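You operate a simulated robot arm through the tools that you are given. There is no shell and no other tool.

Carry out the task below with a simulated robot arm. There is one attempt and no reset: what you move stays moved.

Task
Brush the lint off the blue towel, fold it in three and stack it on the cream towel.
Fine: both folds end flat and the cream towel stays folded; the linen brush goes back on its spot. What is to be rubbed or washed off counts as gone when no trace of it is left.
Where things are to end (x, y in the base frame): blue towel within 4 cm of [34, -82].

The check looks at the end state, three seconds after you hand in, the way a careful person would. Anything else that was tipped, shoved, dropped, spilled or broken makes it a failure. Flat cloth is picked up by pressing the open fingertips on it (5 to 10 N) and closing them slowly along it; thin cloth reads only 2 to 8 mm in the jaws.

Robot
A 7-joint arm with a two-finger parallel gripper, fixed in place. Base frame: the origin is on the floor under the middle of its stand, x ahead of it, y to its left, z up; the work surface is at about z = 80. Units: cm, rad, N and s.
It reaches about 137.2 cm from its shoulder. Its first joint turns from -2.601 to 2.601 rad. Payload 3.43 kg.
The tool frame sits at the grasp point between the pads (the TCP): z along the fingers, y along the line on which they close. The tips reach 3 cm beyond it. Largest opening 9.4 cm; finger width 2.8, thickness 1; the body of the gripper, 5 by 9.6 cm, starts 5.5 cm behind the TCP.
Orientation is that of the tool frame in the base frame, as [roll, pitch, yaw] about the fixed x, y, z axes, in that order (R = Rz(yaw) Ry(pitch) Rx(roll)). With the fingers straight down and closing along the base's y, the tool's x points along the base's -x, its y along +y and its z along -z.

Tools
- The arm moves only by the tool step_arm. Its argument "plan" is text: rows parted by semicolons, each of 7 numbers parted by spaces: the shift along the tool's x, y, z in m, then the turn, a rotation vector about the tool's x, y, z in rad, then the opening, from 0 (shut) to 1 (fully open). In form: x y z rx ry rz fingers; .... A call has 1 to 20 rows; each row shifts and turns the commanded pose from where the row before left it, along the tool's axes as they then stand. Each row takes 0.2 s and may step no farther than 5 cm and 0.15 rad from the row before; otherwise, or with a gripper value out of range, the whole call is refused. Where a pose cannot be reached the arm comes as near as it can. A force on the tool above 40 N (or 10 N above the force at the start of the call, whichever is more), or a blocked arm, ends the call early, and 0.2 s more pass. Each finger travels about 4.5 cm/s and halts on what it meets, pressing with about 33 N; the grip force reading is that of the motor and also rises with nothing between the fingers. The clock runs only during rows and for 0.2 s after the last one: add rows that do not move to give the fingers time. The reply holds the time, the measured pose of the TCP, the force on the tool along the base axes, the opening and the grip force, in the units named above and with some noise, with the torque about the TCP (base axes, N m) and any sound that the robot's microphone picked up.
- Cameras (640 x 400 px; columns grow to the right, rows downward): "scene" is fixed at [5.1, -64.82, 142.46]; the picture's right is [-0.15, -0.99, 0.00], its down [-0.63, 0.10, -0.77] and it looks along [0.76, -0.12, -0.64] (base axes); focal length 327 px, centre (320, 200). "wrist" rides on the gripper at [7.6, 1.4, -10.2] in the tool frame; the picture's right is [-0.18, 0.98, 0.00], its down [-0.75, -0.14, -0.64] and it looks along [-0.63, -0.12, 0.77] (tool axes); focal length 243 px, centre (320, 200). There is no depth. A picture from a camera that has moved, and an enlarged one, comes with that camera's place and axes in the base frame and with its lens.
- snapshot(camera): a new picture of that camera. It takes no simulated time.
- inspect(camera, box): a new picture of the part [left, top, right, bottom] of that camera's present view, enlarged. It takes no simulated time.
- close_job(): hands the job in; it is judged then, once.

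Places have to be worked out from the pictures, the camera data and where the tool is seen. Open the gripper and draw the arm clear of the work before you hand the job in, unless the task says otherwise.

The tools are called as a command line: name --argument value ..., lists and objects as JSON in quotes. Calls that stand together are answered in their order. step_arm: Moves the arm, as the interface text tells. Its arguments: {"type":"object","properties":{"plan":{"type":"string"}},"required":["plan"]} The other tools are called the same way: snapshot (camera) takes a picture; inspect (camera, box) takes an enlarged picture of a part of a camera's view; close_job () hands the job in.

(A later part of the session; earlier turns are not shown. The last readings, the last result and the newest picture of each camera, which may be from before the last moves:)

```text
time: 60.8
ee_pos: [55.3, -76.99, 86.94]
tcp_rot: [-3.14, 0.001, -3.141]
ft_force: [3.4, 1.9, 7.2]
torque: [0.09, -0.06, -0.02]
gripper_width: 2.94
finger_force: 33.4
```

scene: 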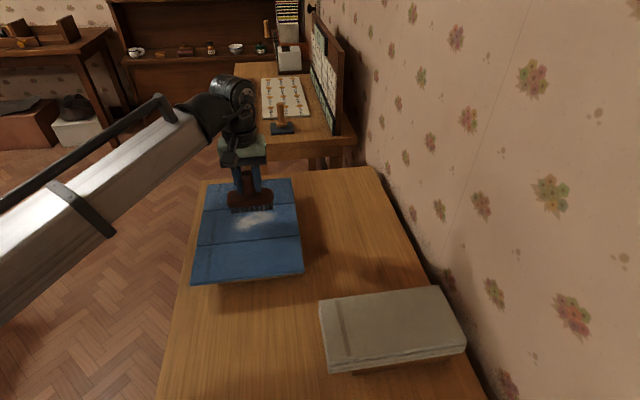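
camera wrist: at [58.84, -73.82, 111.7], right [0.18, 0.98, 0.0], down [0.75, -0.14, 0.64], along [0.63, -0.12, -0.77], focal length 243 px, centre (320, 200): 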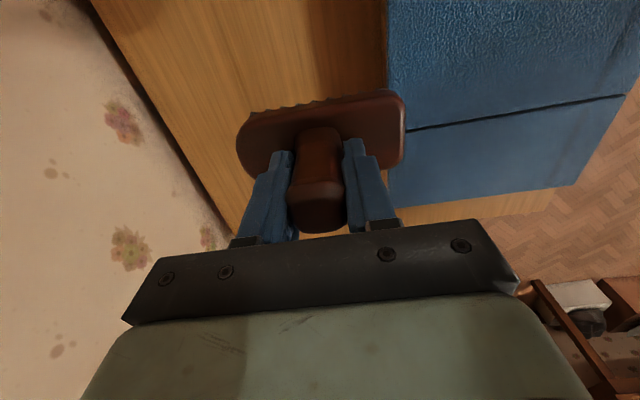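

Touching the table (≈8 N). I ease up half a millimetre and open the fingers gently.

step_arm --plan "0 0 -0.0008 0 0 0 0.1;0 0 0 0 0 0 0.3;0 0 0 0 0 0 0.4;0 0 0 0 0 0 0.6;0 0 0 0 0 0 0.8;0 0 0 0 0 0 1;0 0 0 0 0 0 1;0 0 0 0 0 0 1"

inspect --camera "scene" --box '[260, 170, 420, 280]'

```text
time: 62.6
ee_pos: [55.32, -76.94, 87.11]
tcp_rot: [-3.14, 0.0, 3.142]
ft_force: [-0.4, 0.3, -0.3]
torque: [-0.01, 0.01, 0.0]
gripper_width: 9.36
finger_force: 0.0
```

```text
3.64 times, centred on (340, 225) of scene
camera zoom: at [5.1, -64.82, 142.46], right [-0.15, -0.99, 0.0], down [-0.63, 0.1, -0.77], along [0.76, -0.12, -0.64], focal length 1190 px, centre (247, 109)
```

zoom: 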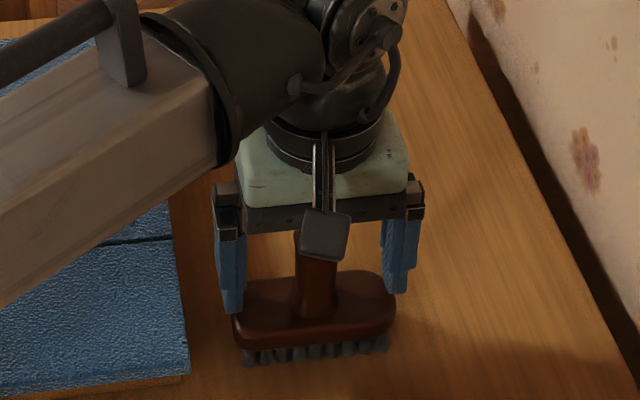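

The brush stands where it started. I raise the open gripper straight up and clear, then view the towel and board for the folds.

step_arm --plan "0 0 -0.02 0 0 0 1;0 0 -0.03 0 0 0 1;0 0 -0.04 0 0 0 1;0 0 -0.04 0 0 0 1;0 0 -0.04 0 0 0 1;0.04 0 -0.02 0 0 0 1;0.04 0.02 0 0 0 0 1;0.04 0.03 0 0 0 0 1;0.04 0.03 0 0 0 0 1;0.04 0.03 0 0 0 0 1;0 0 0 0 0 0 1"

snapshot --camera "wrist"

snapshot --camera "scene"

```text
time: 65.0
ee_pos: [35.51, -66.28, 106.15]
tcp_rot: [-3.141, 0.001, 3.14]
ft_force: [0.4, 0.4, 0.3]
torque: [0.0, 0.0, -0.01]
gripper_width: 9.39
finger_force: 0.0
```

```text
taken
camera wrist: at [27.7, -64.88, 116.34], right [0.18, 0.98, 0.0], down [0.75, -0.14, 0.64], along [0.63, -0.12, -0.77], focal length 243 px, centre (320, 200)
```

wrist: 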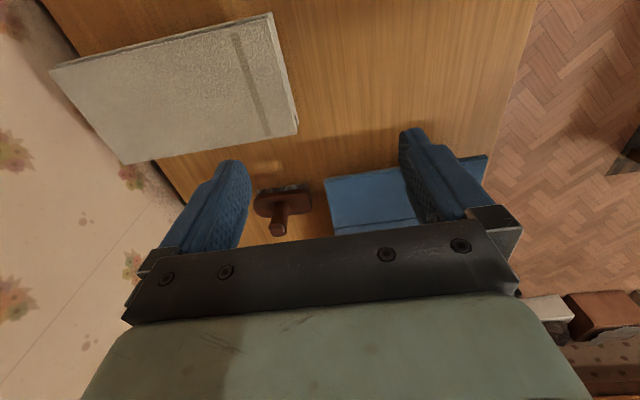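

```text
taken
```

scene: 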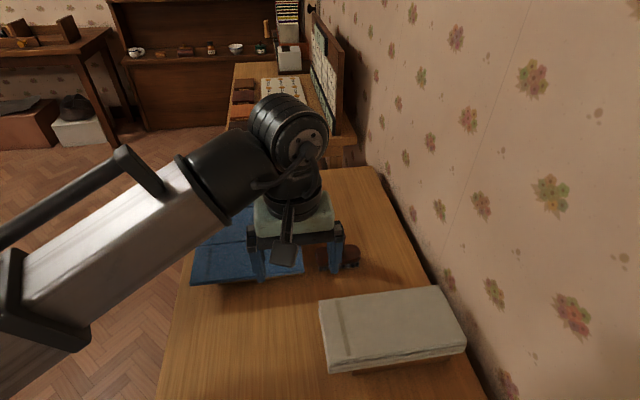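

The cream towel top fits z≈88 with centre ≈(34.3, −82), 12×24 cm, and the blue towel rests on a block with a roughly 4 cm overhang on its left (+y) side. I plan to grip panels by that left edge with the gripper pointing along −y, so that rolling about the tool axis folds each panel. First I move to the left side.

step_arm --plan "-0.02 0.036 0 0 0 0 0.5;-0.02 0.036 0 0 0 0 0.5;-0.02 0.036 0 0 0 0 0.5;-0.02 0.036 0 0 0 0 0.5;-0.02 0.036 0 0 0 0 0.5;-0.02 0.036 0 0 0 0 0.5;-0.02 0.036 0 0 0 0 0.5;-0.02 0.036 0 0 0 0 0.5;0 0 0 0 0 0 0.5"

snapshot --camera "scene"

```text
time: 67.0
ee_pos: [51.31, -36.94, 106.34]
tcp_rot: [3.14, 0.002, 3.141]
ft_force: [-0.5, 0.0, -0.2]
torque: [-0.03, -0.01, -0.01]
gripper_width: 4.7
finger_force: 0.0
```

```text
taken
```

scene: 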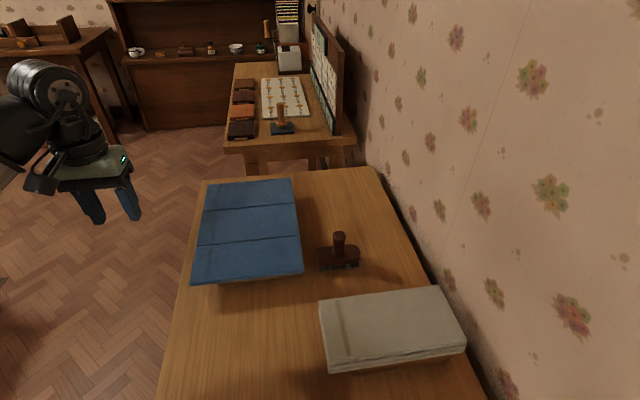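

Clear view of the whole towel now. I enlarge to verify the lint and to measure the panel edges and the block.

inspect --camera "scene" --box '[180, 170, 310, 290]'

inspect --camera "scene" --box '[200, 195, 300, 250]'

inspect --camera "scene" --box '[310, 275, 480, 385]'

```text
3.33 times, centred on (245, 230) of scene
camera zoom: at [5.1, -64.82, 142.46], right [-0.15, -0.99, 0.0], down [-0.63, 0.1, -0.77], along [0.76, -0.12, -0.64], focal length 1091 px, centre (570, 100)
```

zoom: 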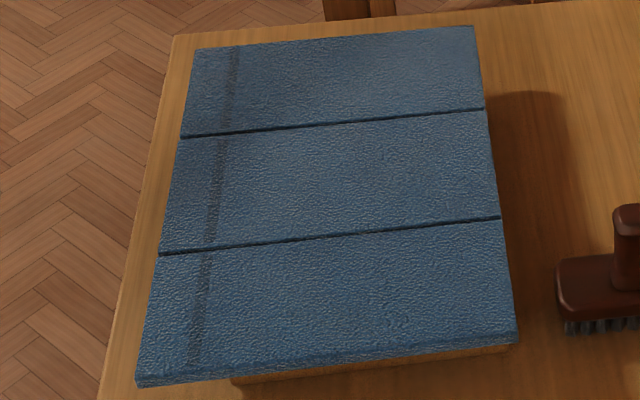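

```text
6.40 times, centred on (250, 222) of scene
camera zoom: at [5.1, -64.82, 142.46], right [-0.15, -0.99, 0.0], down [-0.63, 0.1, -0.77], along [0.76, -0.12, -0.64], focal length 2095 px, centre (768, 56)
```

zoom: 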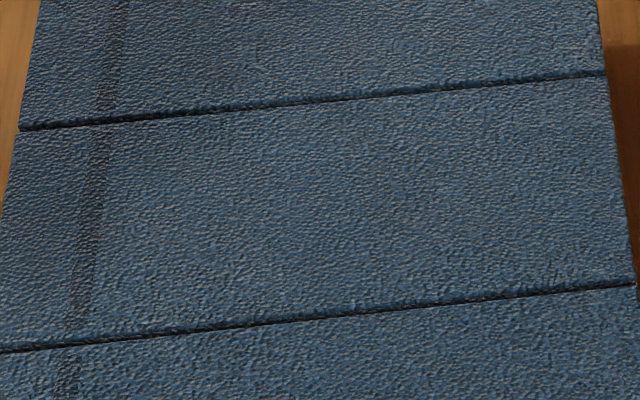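

```text
3.64 times, centred on (395, 330) of scene
camera zoom: at [5.1, -64.82, 142.46], right [-0.15, -0.99, 0.0], down [-0.63, 0.1, -0.77], along [0.76, -0.12, -0.64], focal length 1190 px, centre (47, -273)
```

zoom: 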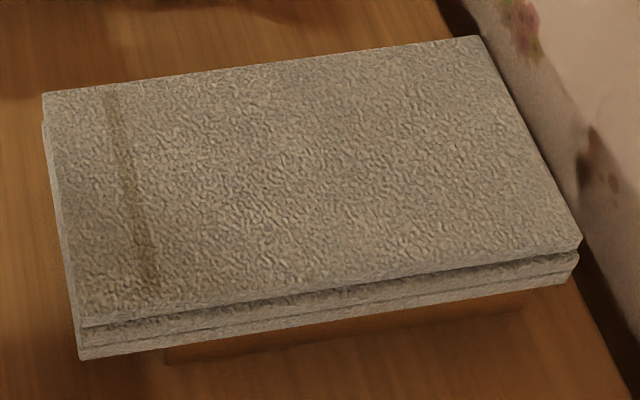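

The middle panel is uniformly clean, and the cream's layering shows the shorter (near) panel is the inner fold, so I fold near first, then far. Now I rotate the gripper about tool x so the fingers point along −y, at safe height.

step_arm --plan "0 0 0 0.1428 0 0 0.5;0 0 0 0.1428 0 0 0.5;0 0 0 0.1428 0 0 0.5;0 0 0 0.1428 0 0 0.5;0 0 0 0.1428 0 0 0.5;0 0 0 0.1428 0 0 0.5;0 0 0 0.1428 0 0 0.5;0 0 0 0.1428 0 0 0.5;0 0 0 0.1428 0 0 0.5;0 0 0 0.1428 0 0 0.5;0 0 0 0.1428 0 0 0.5;0 0 0 0 0 0 0.5;0 0 0 0 0 0 0.5"

snapshot --camera "scene"

snapshot --camera "wrist"

```text
time: 69.8
ee_pos: [52.26, -37.45, 106.15]
tcp_rot: [-1.569, 0.0, 3.138]
ft_force: [0.4, -0.2, -0.1]
torque: [0.01, -0.02, -0.02]
gripper_width: 4.71
finger_force: 0.1
out of reach, approached as far as the arm can: row 10, 11
```

```text
taken
```

scene: 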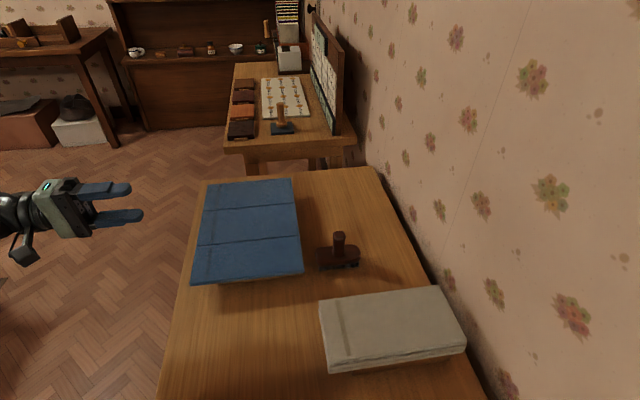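

```text
taken
camera wrist: at [44.59, -27.13, 104.64], right [0.18, 0.0, -0.98], down [0.75, 0.64, 0.14], along [0.63, -0.77, 0.12], focal length 243 px, centre (320, 200)
```

wrist: 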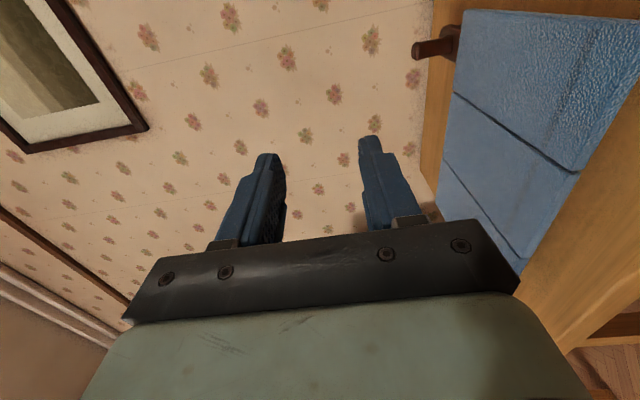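

Orientation reached ([−1.57, 0, 3.14]). I descend beside the towel's left edge at y≈−38 down to z≈86, and then look at the gap.

step_arm --plan "0 0.034 0 0 0 0 0.5;0 0.034 0 0 0 0 0.5;0 0.034 0 0 0 0 0.5;0 0.034 0 0 0 0 0.5;0 0.034 0 0 0 0 0.5;0 0.03 0 0 0 0 0.5;0 0 0 0 0 0 0.5"

snapshot --camera "scene"

snapshot --camera "wrist"

```text
time: 71.4
ee_pos: [52.76, -37.45, 86.44]
tcp_rot: [-1.569, -0.001, 3.14]
ft_force: [0.0, -0.4, 0.2]
torque: [-0.01, -0.04, 0.02]
gripper_width: 4.71
finger_force: 0.1
out of reach, approached as far as the arm can: row 1
```

```text
taken
```

scene: 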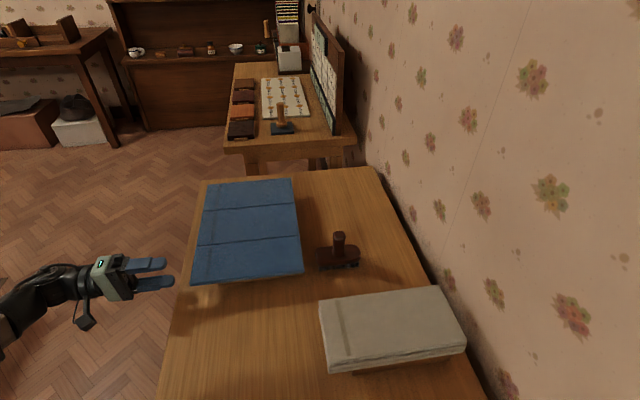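

```text
taken
camera wrist: at [45.02, -27.15, 85.1], right [0.18, 0.0, -0.98], down [0.75, 0.64, 0.14], along [0.63, -0.77, 0.12], focal length 243 px, centre (320, 200)
```

wrist: 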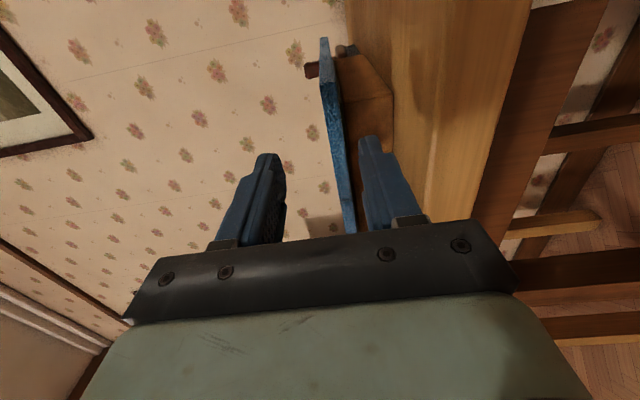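

I can see the towel edge-on between the fingers with the block below it. I enlarge this view to align height and depth.

inspect --camera "wrist" --box '[220, 20, 440, 250]'

inspect --camera "scene" --box '[80, 170, 310, 330]'

```text
1.74 times, centred on (330, 135) of wrist
camera zoom: at [45.02, -27.15, 85.1], right [0.18, 0.0, -0.98], down [0.75, 0.64, 0.14], along [0.63, -0.77, 0.12], focal length 422 px, centre (303, 313)
```

zoom: 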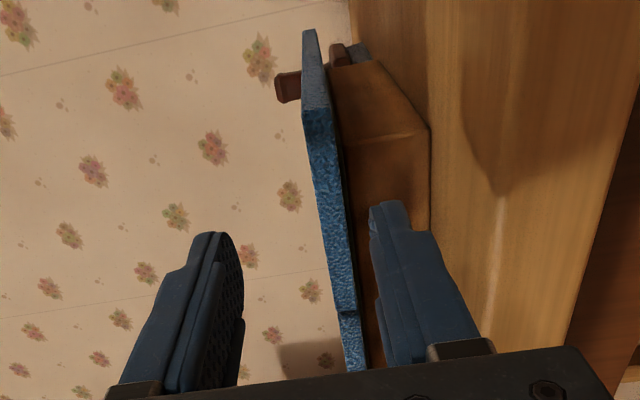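

```text
2.50 times, centred on (195, 250) of scene
camera zoom: at [5.1, -64.82, 142.46], right [-0.15, -0.99, 0.0], down [-0.63, 0.1, -0.77], along [0.76, -0.12, -0.64], focal length 818 px, centre (632, 75)
```

zoom: 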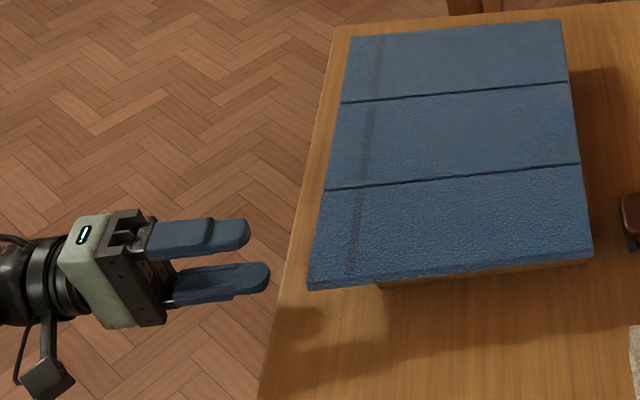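

Towel edge spans z≈85.05–86.0 with the block's left face at y≈−49.2. I lower to z≈85.5 and advance to y≈−45.2 (tips ≈−48.2, short of the block).

step_arm --plan "0 0.009 0 0 0 0 0.5;0.003 0 0.02 0 0 0 0.5;0 0 0.02 0 0 0 0.5;0 0 0.02 0 0 0 0.5;0 0 0.016 0 0 0 0.5;0 0 0 0 0 0 0.5"

snapshot --camera "wrist"

inspect --camera "scene" --box '[80, 170, 310, 330]'

```text
time: 72.8
ee_pos: [52.32, -45.13, 85.18]
tcp_rot: [-1.572, 0.0, -3.141]
ft_force: [-0.5, -0.3, -0.1]
torque: [0.0, 0.0, 0.0]
gripper_width: 4.71
finger_force: 0.1
```

```text
taken
camera wrist: at [44.56, -34.83, 83.73], right [0.18, 0.0, -0.98], down [0.75, 0.64, 0.14], along [0.63, -0.77, 0.12], focal length 243 px, centre (320, 200)
```

wrist: 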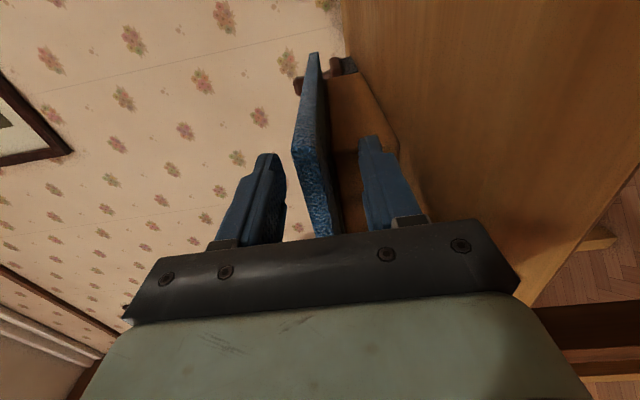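

```text
2.50 times, centred on (195, 250) of scene
camera zoom: at [5.1, -64.82, 142.46], right [-0.15, -0.99, 0.0], down [-0.63, 0.1, -0.77], along [0.76, -0.12, -0.64], focal length 818 px, centre (632, 75)
```

zoom: 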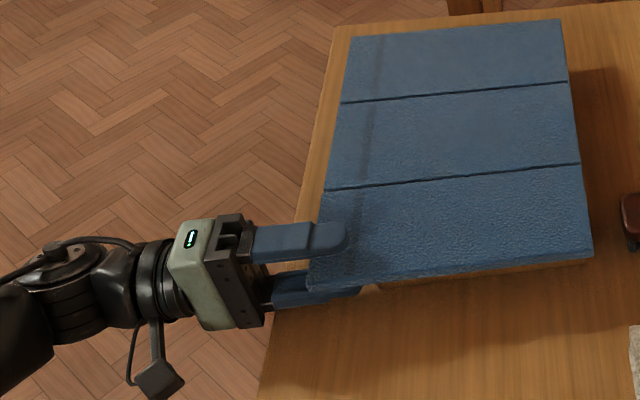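

The fingers straddle the near panel's left edge. I raise 3 mm to centre on the towel's mid-thickness and close slowly.

step_arm --plan "0 -0.003 0 0 0 0 0.5;0 0 0 0 0 0 0.4;0 0 0 0 0 0 0.3;0 0 0 0 0 0 0.2;0 0 0 0 0 0 0.1;0 0 0 0 0 0 0.05;0 0 0 0 0 0 0;0 0 0 0 0 0 0"

inspect --camera "scene" --box '[80, 170, 310, 330]'

snapshot --camera "wrist"

```text
time: 74.6
ee_pos: [52.35, -45.06, 85.43]
tcp_rot: [-1.572, 0.0, 3.141]
ft_force: [-0.6, 0.2, -0.6]
torque: [0.0, 0.05, 0.0]
gripper_width: 1.61
finger_force: 33.1
```

```text
2.50 times, centred on (195, 250) of scene
camera zoom: at [5.1, -64.82, 142.46], right [-0.15, -0.99, 0.0], down [-0.63, 0.1, -0.77], along [0.76, -0.12, -0.64], focal length 818 px, centre (632, 75)
```

zoom: 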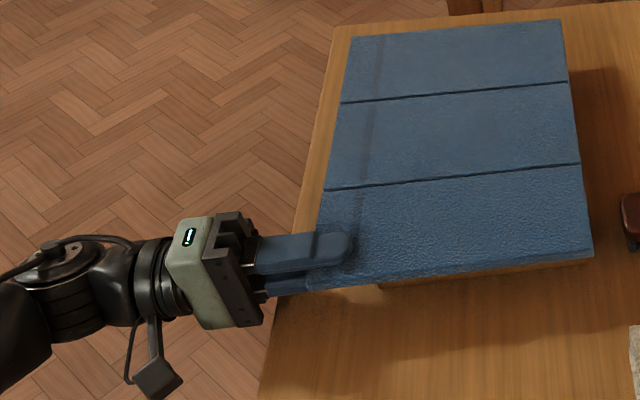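

```text
taken
camera wrist: at [44.51, -34.82, 84.02], right [0.18, 0.0, -0.98], down [0.75, 0.64, 0.14], along [0.63, -0.77, 0.12], focal length 243 px, centre (320, 200)
```

wrist: 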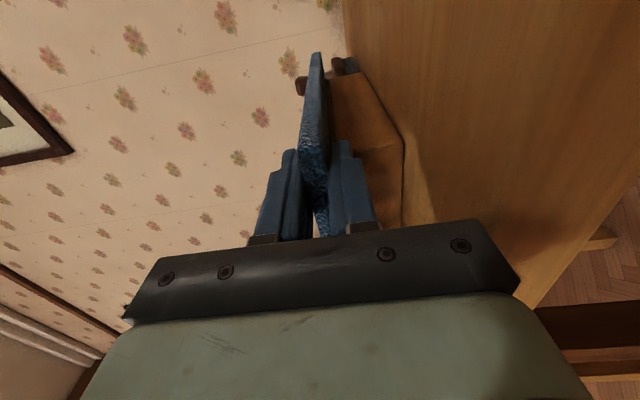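

The panel is gripped (1.6 cm in the jaws). I begin rotating it about the crease (x≈59.7, z≈86): radius ≈7.35 cm, a few rows first to see how the towel behaves.

step_arm --plan "0 -0.0103 0 0 0 -0.14 0;0 -0.0103 0 0 0 -0.14 0;0 -0.0103 0 0 0 -0.14 0;0 0 0 0 0 0 0"

inspect --camera "scene" --box '[80, 170, 310, 330]'

snapshot --camera "wrist"

```text
time: 75.6
ee_pos: [52.62, -45.2, 88.66]
tcp_rot: [-1.57, -0.421, 3.14]
ft_force: [-4.4, 3.4, 5.4]
torque: [0.14, -0.32, 0.22]
gripper_width: 1.6
finger_force: 33.3
```

```text
2.50 times, centred on (195, 250) of scene
camera zoom: at [5.1, -64.82, 142.46], right [-0.15, -0.99, 0.0], down [-0.63, 0.1, -0.77], along [0.76, -0.12, -0.64], focal length 818 px, centre (632, 75)
```

zoom: 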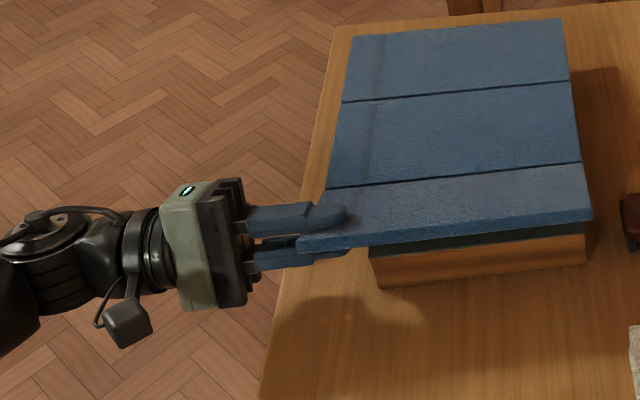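

```text
taken
camera wrist: at [45.11, -34.92, 90.37], right [-0.23, 0.0, -0.97], down [0.75, 0.64, -0.18], along [0.62, -0.77, -0.15], focal length 243 px, centre (320, 200)
```

wrist: 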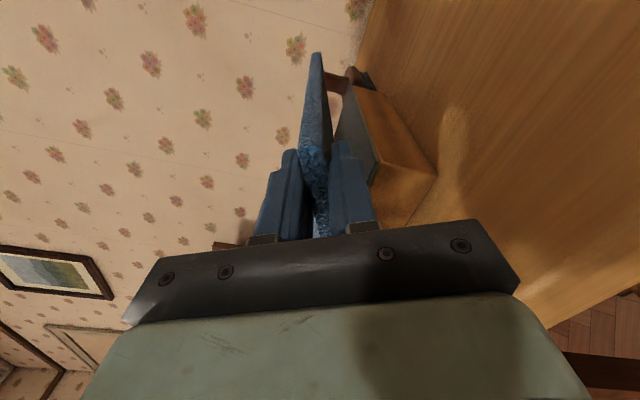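

The panel is stiff and hinges cleanly at the crease; readings show a slight outward push (~6 N), so my radius is a touch short. I continue with a small outward correction.

step_arm --plan "0.0015 -0.0103 0 0 0 -0.14 0;0.0003 -0.0104 0 0 0 -0.14 0;0.0003 -0.0104 0 0 0 -0.14 0;0 0 0 0 0 0 0"

inspect --camera "scene" --box '[80, 170, 310, 330]'

```text
time: 76.6
ee_pos: [54.1, -45.19, 91.28]
tcp_rot: [-1.57, -0.842, 3.141]
ft_force: [1.8, 0.2, 0.9]
torque: [0.08, -0.19, 0.01]
gripper_width: 1.59
finger_force: 32.6
```

```text
2.50 times, centred on (195, 250) of scene
camera zoom: at [5.1, -64.82, 142.46], right [-0.15, -0.99, 0.0], down [-0.63, 0.1, -0.77], along [0.76, -0.12, -0.64], focal length 818 px, centre (632, 75)
```

zoom: 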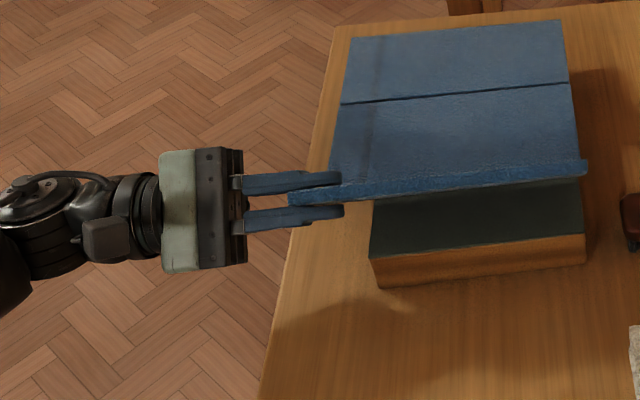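

Forces are now near zero; the fitted hinge is (59.8, 86.4). I continue rotating with the refined arc.

step_arm --plan "0.0006 -0.0104 0 0 0 -0.14 0;0.0006 -0.0104 0 0 0 -0.14 0;0.0006 -0.0104 0 0 0 -0.14 0;0.0006 -0.0104 0 0 0 -0.14 0;0.0006 -0.0104 0 0 0 -0.14 0;0 0 0 0 0 0 0"

inspect --camera "scene" --box '[80, 170, 310, 330]'

```text
time: 78.0
ee_pos: [58.64, -45.06, 93.81]
tcp_rot: [-1.564, -1.542, 3.134]
ft_force: [0.2, 0.4, -0.3]
torque: [0.05, 0.01, 0.0]
gripper_width: 1.59
finger_force: 32.8
```

```text
2.50 times, centred on (195, 250) of scene
camera zoom: at [5.1, -64.82, 142.46], right [-0.15, -0.99, 0.0], down [-0.63, 0.1, -0.77], along [0.76, -0.12, -0.64], focal length 818 px, centre (632, 75)
```

zoom: 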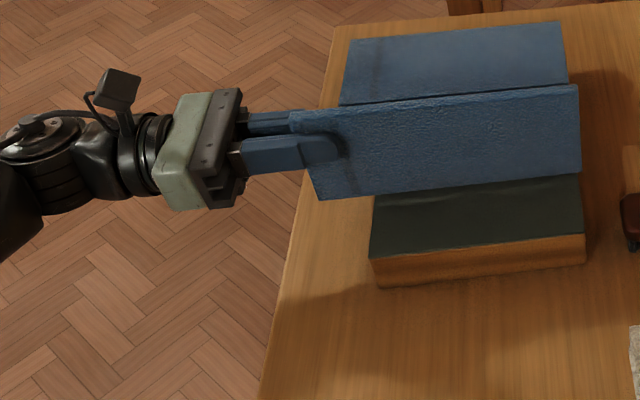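

Panel is near vertical with no strain. Continuing past vertical.

step_arm --plan "0.0006 -0.0104 0 0 0 -0.14 0;0.0006 -0.0104 0 0 0 -0.14 0;0.0006 -0.0104 0 0 0 -0.14 0;0.0006 -0.0104 0 0 0 -0.14 0;0.0006 -0.0104 0 0 0 -0.14 0;0 0 0 0 0 0 0"

inspect --camera "scene" --box '[80, 170, 310, 330]'

```text
time: 79.4
ee_pos: [63.7, -45.02, 92.79]
tcp_rot: [1.571, -0.901, 0.001]
ft_force: [-0.8, 0.2, -0.3]
torque: [0.0, -0.06, 0.01]
gripper_width: 1.6
finger_force: 33.3
```

```text
2.50 times, centred on (195, 250) of scene
camera zoom: at [5.1, -64.82, 142.46], right [-0.15, -0.99, 0.0], down [-0.63, 0.1, -0.77], along [0.76, -0.12, -0.64], focal length 818 px, centre (632, 75)
```

zoom: 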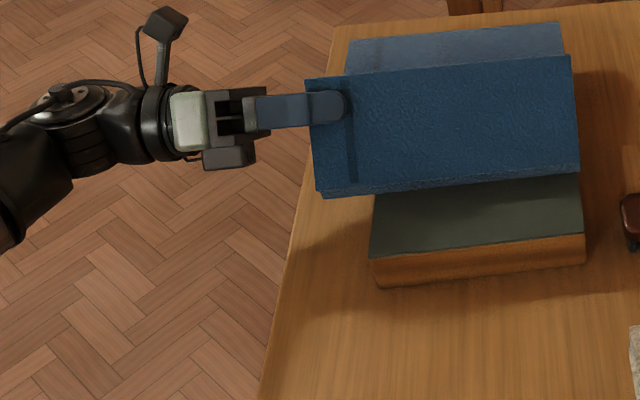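

Past vertical (θ≈2.24 rad) and strain-free. I continue to about 2.8 rad, leaving room for the lower finger above the middle panel.

step_arm --plan "0.0006 -0.0104 0 0 0 -0.14 0;0.0006 -0.0104 0 0 0 -0.14 0;0.0006 -0.0104 0 0 0 -0.14 0;0.0006 -0.0104 0 0 0 -0.14 0;0 0 0 0 0 0 0"

inspect --camera "scene" --box '[80, 170, 310, 330]'

snapshot --camera "wrist"

```text
time: 80.6
ee_pos: [66.53, -45.06, 89.92]
tcp_rot: [1.571, -0.34, 0.0]
ft_force: [-0.3, -0.8, -2.4]
torque: [0.01, -0.05, -0.07]
gripper_width: 1.6
finger_force: 33.5
```

```text
2.50 times, centred on (195, 250) of scene
camera zoom: at [5.1, -64.82, 142.46], right [-0.15, -0.99, 0.0], down [-0.63, 0.1, -0.77], along [0.76, -0.12, -0.64], focal length 818 px, centre (632, 75)
```

zoom: 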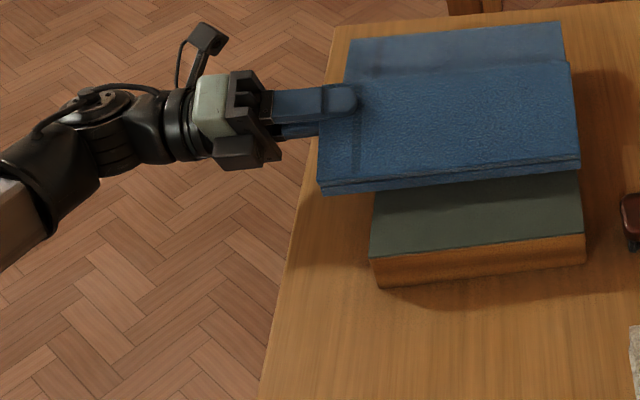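

```text
taken
camera wrist: at [73.17, -34.77, 93.78], right [-0.5, 0.0, 0.86], down [-0.66, 0.64, -0.39], along [-0.56, -0.77, -0.32], focal length 243 px, centre (320, 200)
```

wrist: 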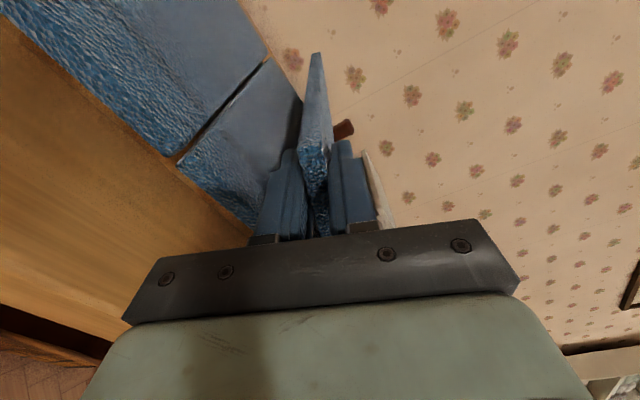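

One more small turn to get lower, then I open the fingers just a little so the panel rests on the lower finger.

step_arm --plan "0.0006 -0.0092 0 0 0 -0.12 0;0 0 0 0 0 0 0;0 0 0 0 0 0 0.2;0 0 0 0 0 0 0.24;0 0 0 0 0 0 0.26;0 0 0 0 0 0 0.26"

inspect --camera "scene" --box '[80, 170, 310, 330]'

snapshot --camera "wrist"

```text
time: 82.0
ee_pos: [66.97, -45.09, 89.03]
tcp_rot: [1.571, -0.222, -0.002]
ft_force: [1.0, -0.1, -0.4]
torque: [0.03, 0.0, 0.02]
gripper_width: 2.48
finger_force: 0.2
```

```text
2.50 times, centred on (195, 250) of scene
camera zoom: at [5.1, -64.82, 142.46], right [-0.15, -0.99, 0.0], down [-0.63, 0.1, -0.77], along [0.76, -0.12, -0.64], focal length 818 px, centre (632, 75)
```

zoom: 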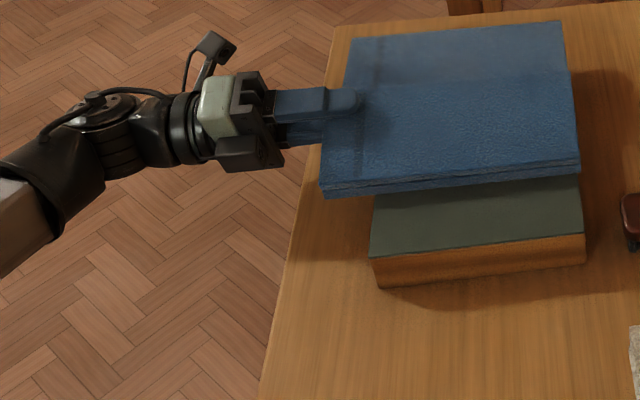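

```text
taken
camera wrist: at [74.01, -34.81, 92.1], right [-0.4, 0.0, 0.92], down [-0.7, 0.64, -0.3], along [-0.59, -0.77, -0.25], focal length 243 px, centre (320, 200)
```

wrist: 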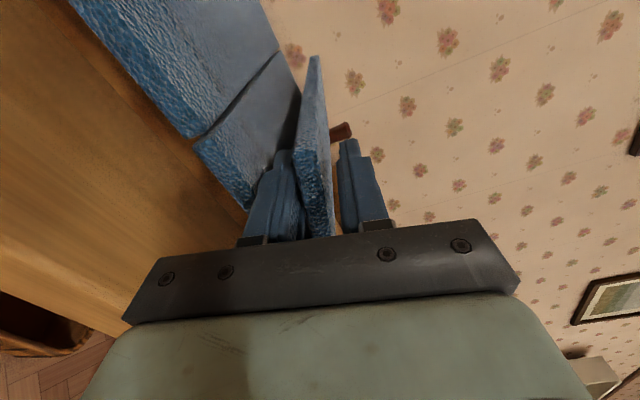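

The panel rests on the lower finger. I withdraw along +y slowly so it settles flat on the middle panel.

step_arm --plan "0 0 -0.008 0 0 0 0.26;0 0 -0.01 0 0 0 0.26;0 0 -0.012 0 0 0 0.26;0 0 -0.012 0 0 0 0.26;0 0 -0.015 0 0 0 0.26;0 0 -0.015 0 0 0 0.26;0 0 0 0 0 0 0.26"

inspect --camera "scene" --box '[80, 170, 310, 330]'

snapshot --camera "wrist"

```text
time: 83.6
ee_pos: [67.04, -38.0, 89.17]
tcp_rot: [1.57, -0.222, 0.001]
ft_force: [0.2, -0.1, 0.1]
torque: [-0.01, 0.02, 0.03]
gripper_width: 2.44
finger_force: 0.0
```

```text
2.50 times, centred on (195, 250) of scene
camera zoom: at [5.1, -64.82, 142.46], right [-0.15, -0.99, 0.0], down [-0.63, 0.1, -0.77], along [0.76, -0.12, -0.64], focal length 818 px, centre (632, 75)
```

zoom: 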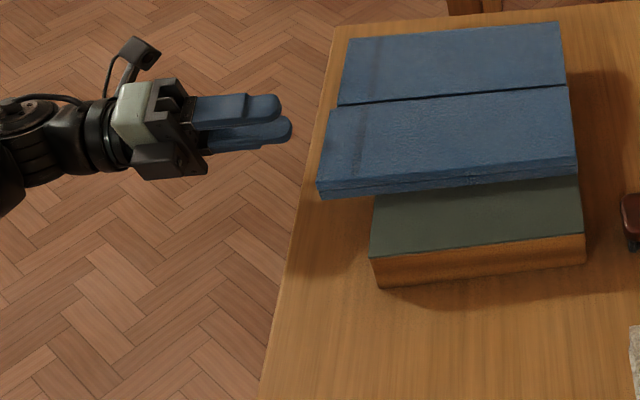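

```text
taken
camera wrist: at [74.08, -27.63, 92.19], right [-0.4, 0.0, 0.92], down [-0.7, 0.64, -0.3], along [-0.59, -0.77, -0.25], focal length 243 px, centre (320, 200)
```

wrist: 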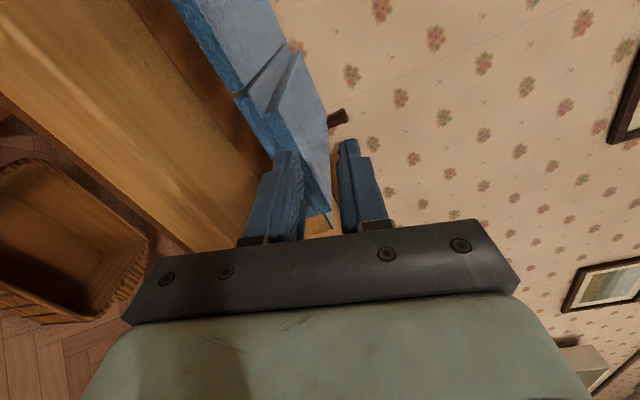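

The first fold lies flat. Now I level the roll and move along to the far panel's left edge (x≈80.5, z≈85.5), staying clear at y≈−38.

step_arm --plan "0 0 0 0 0 -0.111 0.5;0 0 0 0 0 -0.111 0.5;0.03 -0.008 0 0 0 0 0.5;0.03 -0.008 0 0 0 0 0.5;0.03 -0.008 0 0 0 0 0.5;0.03 -0.008 0 0 0 0 0.5;0.015 -0.004 0 0 0 0 0.5;0 0 0 0 0 0 0.5"

snapshot --camera "wrist"

snapshot --camera "scene"

```text
time: 85.4
ee_pos: [80.44, -38.08, 85.37]
tcp_rot: [1.572, 0.001, 0.0]
ft_force: [-0.1, 0.5, -0.4]
torque: [-0.04, -0.01, 0.03]
gripper_width: 4.69
finger_force: 0.3
```

```text
taken
camera wrist: at [88.0, -27.66, 86.87], right [-0.18, 0.0, 0.98], down [-0.75, 0.64, -0.14], along [-0.63, -0.77, -0.12], focal length 243 px, centre (320, 200)
```

wrist: 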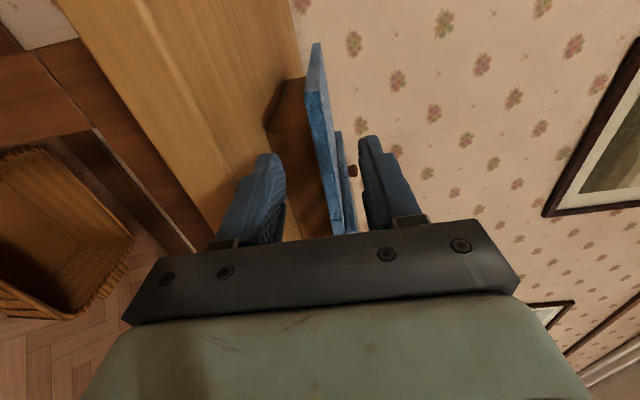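

```text
taken
```

scene: 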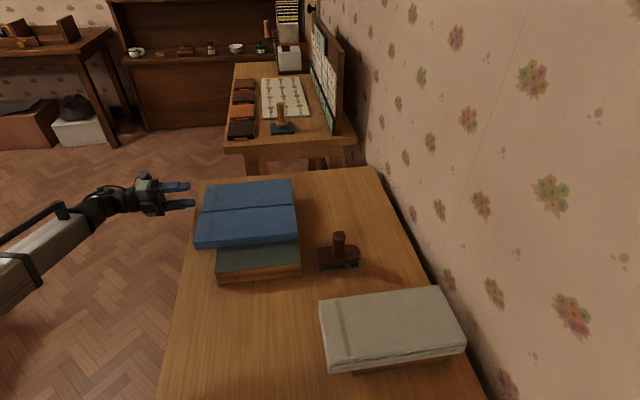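

inspect --camera "wrist" --box '[220, 20, 440, 250]'

inspect --camera "scene" --box '[140, 160, 310, 290]'

```text
1.74 times, centred on (330, 135) of wrist
camera zoom: at [88.0, -27.66, 86.87], right [-0.18, 0.0, 0.98], down [-0.75, 0.64, -0.14], along [-0.63, -0.77, -0.12], focal length 422 px, centre (303, 313)
```

zoom: 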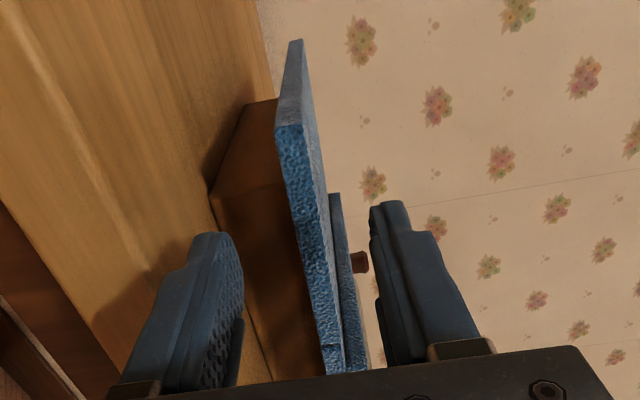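

```text
3.08 times, centred on (225, 225) of scene
camera zoom: at [5.1, -64.82, 142.46], right [-0.15, -0.99, 0.0], down [-0.63, 0.1, -0.77], along [0.76, -0.12, -0.64], focal length 1007 px, centre (612, 123)
```

zoom: 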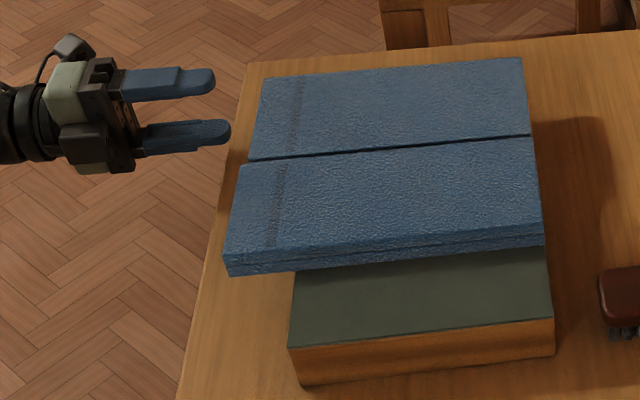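

The far panel edge is at x≈83.3, z 85–86, centred between the fingers. I advance to y≈−45.2 and close slowly.

step_arm --plan "0 0.001 0.02 0 0 0 0.5;0 0 0.02 0 0 0 0.5;0 0 0.02 0 0 0 0.5;0 0 0.011 0 0 0 0.5;0 0 0 0 0 0 0.5"

snapshot --camera "wrist"

```text
time: 86.6
ee_pos: [80.55, -45.04, 85.56]
tcp_rot: [1.569, -0.001, -0.001]
ft_force: [0.1, 0.0, 0.0]
torque: [0.05, 0.0, 0.01]
gripper_width: 4.68
finger_force: 0.0
```

```text
taken
camera wrist: at [88.0, -34.76, 86.93], right [-0.18, 0.0, 0.98], down [-0.75, 0.64, -0.14], along [-0.63, -0.77, -0.12], focal length 243 px, centre (320, 200)
```

wrist: 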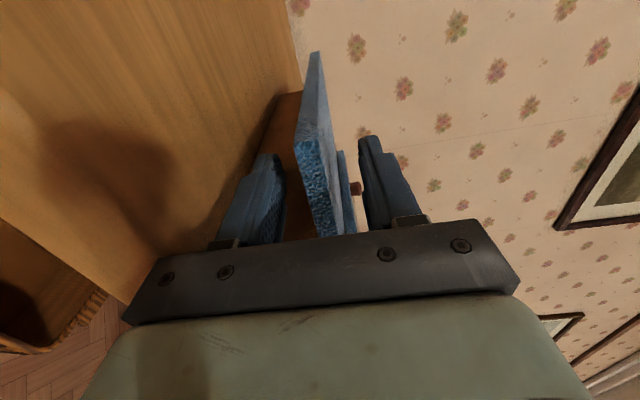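

Aligned at z 85.56. Closing slowly on the far panel's edge.

step_arm --plan "0 0 0 0 0 0 0.4;0 0 0 0 0 0 0.3;0 0 0 0 0 0 0.2;0 0 0 0 0 0 0.1;0 0 0 0 0 0 0.05;0 0 0 0 0 0 0;0 0 0 0 0 0 0"

inspect --camera "wrist" --box '[220, 20, 440, 250]'

```text
time: 88.2
ee_pos: [80.46, -45.01, 85.52]
tcp_rot: [1.571, 0.001, 0.0]
ft_force: [-1.0, -0.3, 0.3]
torque: [0.03, -0.09, -0.03]
gripper_width: 1.6
finger_force: 33.1
```

```text
1.74 times, centred on (330, 135) of wrist
camera zoom: at [88.0, -34.74, 86.93], right [-0.18, 0.0, 0.98], down [-0.75, 0.64, -0.14], along [-0.63, -0.77, -0.12], focal length 422 px, centre (303, 313)
```

zoom: 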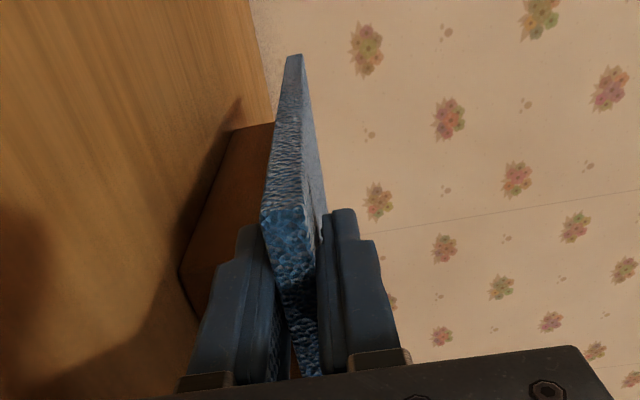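

Gripped (1.6 cm, as before). I start rotating the far panel about its crease (x≈71.8), three rows, then check the strain.

step_arm --plan "0.0005 0.0122 0 0 0 0.14 0;0.0005 0.0122 0 0 0 0.14 0;0 0 0 0 0 0 0"

inspect --camera "scene" --box '[140, 160, 310, 290]'

```text
time: 89.0
ee_pos: [80.35, -45.04, 87.73]
tcp_rot: [1.57, -0.281, 0.0]
ft_force: [3.2, 0.3, 1.4]
torque: [-0.05, 0.2, 0.12]
gripper_width: 1.59
finger_force: 32.6
```

```text
3.08 times, centred on (225, 225) of scene
camera zoom: at [5.1, -64.82, 142.46], right [-0.15, -0.99, 0.0], down [-0.63, 0.1, -0.77], along [0.76, -0.12, -0.64], focal length 1007 px, centre (612, 123)
```

zoom: 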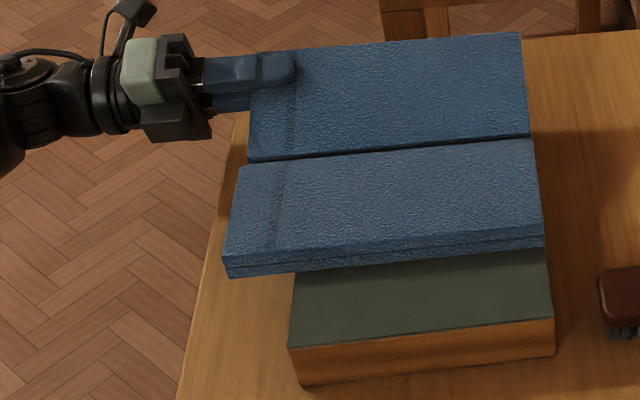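

Slight outward push again (~3.5 N); I add 1 mm outward and continue.

step_arm --plan "0.0016 0.0122 0 0 0 0.14 0;0.0009 0.0122 0 0 0 0.14 0;0.0008 0.0122 0 0 0 0.14 0;0 0 0 0 0 0 0"

inspect --camera "scene" --box '[140, 160, 310, 290]'

```text
time: 90.0
ee_pos: [79.0, -45.04, 91.24]
tcp_rot: [1.568, -0.701, 0.002]
ft_force: [1.5, 4.8, 7.3]
torque: [0.2, 0.46, -0.34]
gripper_width: 1.59
finger_force: 33.1
```

```text
3.08 times, centred on (225, 225) of scene
camera zoom: at [5.1, -64.82, 142.46], right [-0.15, -0.99, 0.0], down [-0.63, 0.1, -0.77], along [0.76, -0.12, -0.64], focal length 1007 px, centre (612, 123)
```

zoom: 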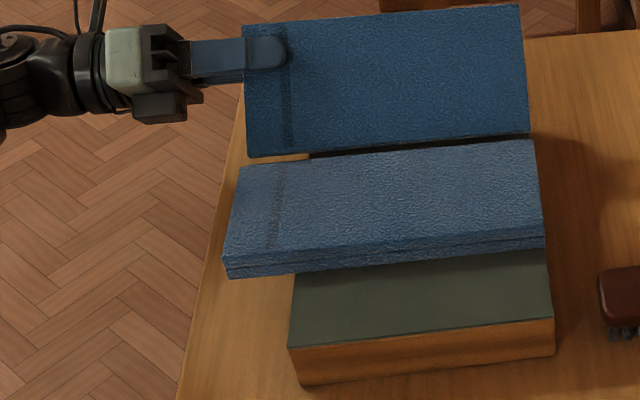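

Strain is building (~7 N upward/outward). I pause the turn and shift 1.5 mm outward to relieve, then read again.

step_arm --plan "0.0015 0 0 0 0 0 0;0 0 0 0 0 0 0"

```text
time: 90.6
ee_pos: [79.14, -45.09, 91.27]
tcp_rot: [1.57, -0.699, -0.003]
ft_force: [-2.9, 0.1, 1.0]
torque: [0.1, 0.27, -0.1]
gripper_width: 1.6
finger_force: 33.0
```

Relieved. The fitted hinge is (71.9, 86.5), R≈8.54 cm. I continue on the refined arc.

step_arm --plan "0.0005 0.012 0 0 0 0.14 0;0.0005 0.012 0 0 0 0.14 0;0.0005 0.012 0 0 0 0.14 0;0.0005 0.012 0 0 0 0.14 0;0 0 0 0 0 0 0"

inspect --camera "scene" --box '[140, 150, 310, 280]'

```text
time: 91.8
ee_pos: [75.57, -44.95, 94.62]
tcp_rot: [1.564, -1.263, 0.006]
ft_force: [2.3, 3.3, 4.4]
torque: [-0.93, 0.06, 0.18]
gripper_width: 1.61
finger_force: 33.2
```

```text
3.08 times, centred on (225, 215) of scene
camera zoom: at [5.1, -64.82, 142.46], right [-0.15, -0.99, 0.0], down [-0.63, 0.1, -0.77], along [0.76, -0.12, -0.64], focal length 1007 px, centre (612, 154)
```

zoom: 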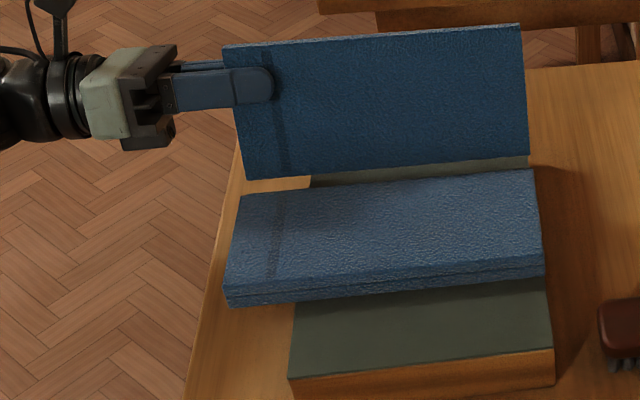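

A gap at the crease suggests the second hinge axis is higher (two layers up, e≈1.6 cm; the layers are 1.6 cm thick). I shift toward where that hinge would put the panel and re-read the strain.

step_arm --plan "0.0013 -0.0017 0 0 0 0 0;0.0013 -0.0017 0 0 0 0 0;0 0 0 0 0 0 0"

inspect --camera "scene" --box '[140, 150, 310, 280]'

```text
time: 92.6
ee_pos: [76.03, -44.98, 94.68]
tcp_rot: [1.573, -1.26, -0.002]
ft_force: [0.0, 0.3, 0.2]
torque: [0.13, -0.02, -0.09]
gripper_width: 1.6
finger_force: 32.7
```

```text
3.08 times, centred on (225, 215) of scene
camera zoom: at [5.1, -64.82, 142.46], right [-0.15, -0.99, 0.0], down [-0.63, 0.1, -0.77], along [0.76, -0.12, -0.64], focal length 1007 px, centre (612, 154)
```

zoom: 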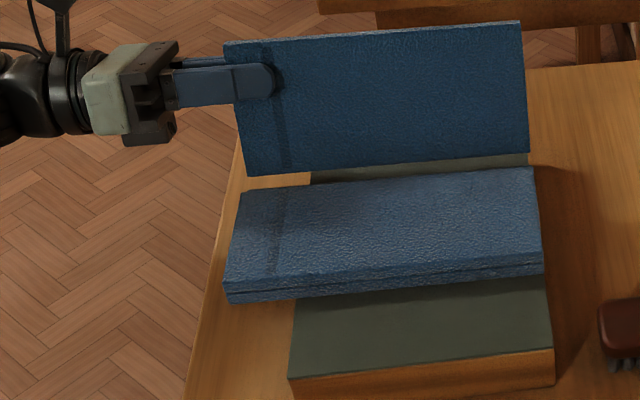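

Strain is zero now and the stack stays flat. I continue rotating with the higher hinge estimate.

step_arm --plan "0.001 0.012 0 0 0 0.14 0;0.001 0.012 0 0 0 0.14 0;0.001 0.012 0 0 0 0.14 0;0 0 0 0 0 0 0"

inspect --camera "scene" --box '[140, 150, 310, 280]'

```text
time: 93.6
ee_pos: [72.53, -45.03, 95.47]
tcp_rot: [-1.557, -1.461, 3.13]
ft_force: [-0.6, 2.0, 1.6]
torque: [-0.39, 0.03, -0.14]
gripper_width: 1.56
finger_force: 32.3
```

```text
3.08 times, centred on (225, 215) of scene
camera zoom: at [5.1, -64.82, 142.46], right [-0.15, -0.99, 0.0], down [-0.63, 0.1, -0.77], along [0.76, -0.12, -0.64], focal length 1007 px, centre (612, 154)
```

zoom: 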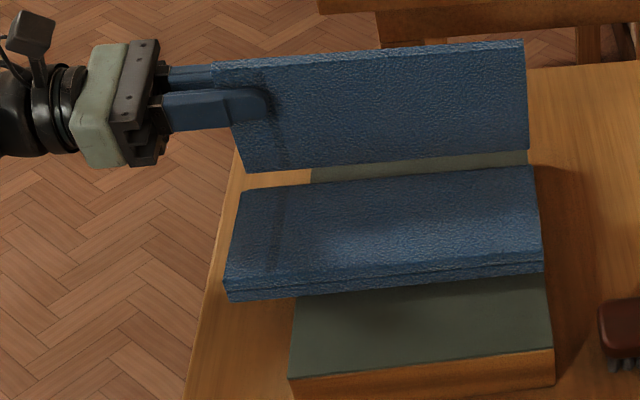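

Low strain; panel is just past vertical. Continuing.

step_arm --plan "0.001 0.012 0 0 0 0.14 0;0.001 0.012 0 0 0 0.14 0;0.001 0.012 0 0 0 0.14 0;0 0 0 0 0 0 0"

inspect --camera "scene" --box '[140, 150, 310, 280]'

snapshot --camera "wrist"

```text
time: 94.6
ee_pos: [69.03, -44.97, 94.91]
tcp_rot: [-1.571, -1.039, -3.141]
ft_force: [-1.1, -0.3, 1.1]
torque: [-0.2, 0.1, -0.24]
gripper_width: 1.58
finger_force: 33.2
```

```text
3.08 times, centred on (225, 215) of scene
camera zoom: at [5.1, -64.82, 142.46], right [-0.15, -0.99, 0.0], down [-0.63, 0.1, -0.77], along [0.76, -0.12, -0.64], focal length 1007 px, centre (612, 154)
```

zoom: 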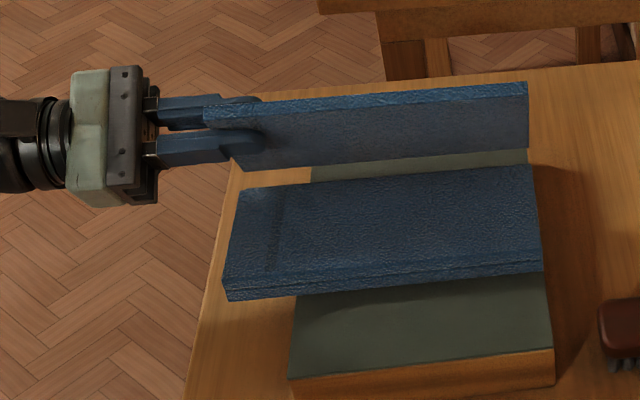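

```text
taken
camera wrist: at [63.84, -34.6, 100.77], right [-0.75, 0.0, -0.66], down [0.5, 0.64, -0.58], along [0.42, -0.77, -0.48], focal length 243 px, centre (320, 200)
```

wrist: 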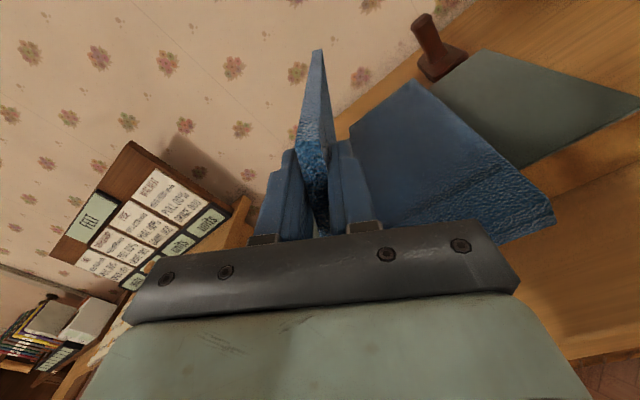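

Folding smoothly. I continue to about θ=2.66 rad.

step_arm --plan "0.001 0.012 0 0 0 0.14 0;0.001 0.012 0 0 0 0.14 0;0.001 0.012 0 0 0 0.14 0;0 0 0 0 0 0 0"

inspect --camera "scene" --box '[140, 150, 310, 280]'

snapshot --camera "wrist"

```text
time: 95.6
ee_pos: [65.99, -44.95, 93.04]
tcp_rot: [-1.57, -0.62, -3.141]
ft_force: [-0.6, 0.5, 0.2]
torque: [0.07, 0.05, 0.01]
gripper_width: 1.59
finger_force: 32.6
```

```text
3.08 times, centred on (225, 215) of scene
camera zoom: at [5.1, -64.82, 142.46], right [-0.15, -0.99, 0.0], down [-0.63, 0.1, -0.77], along [0.76, -0.12, -0.64], focal length 1007 px, centre (612, 154)
```

zoom: 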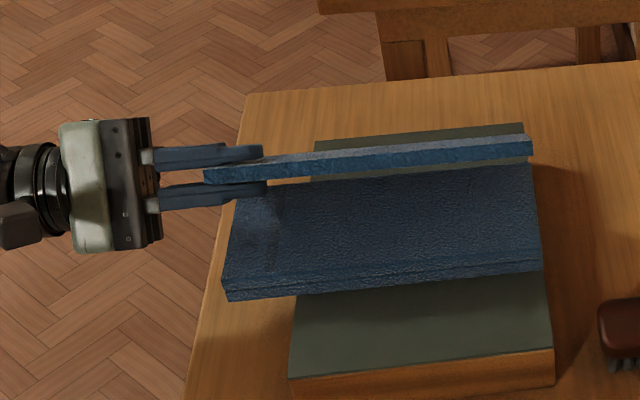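

```text
taken
camera wrist: at [58.83, -34.52, 96.24], right [-0.42, 0.0, -0.91], down [0.7, 0.64, -0.32], along [0.58, -0.77, -0.27], focal length 243 px, centre (320, 200)
```

wrist: 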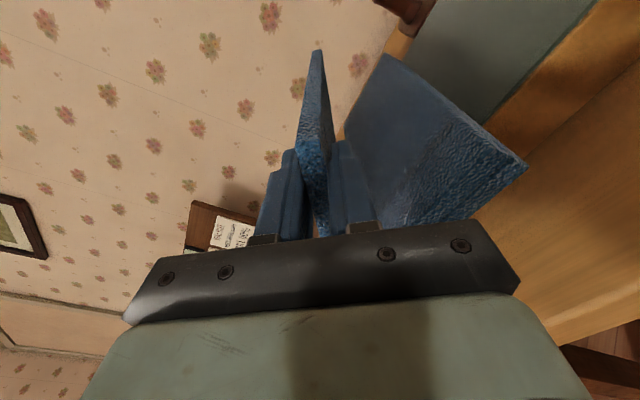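

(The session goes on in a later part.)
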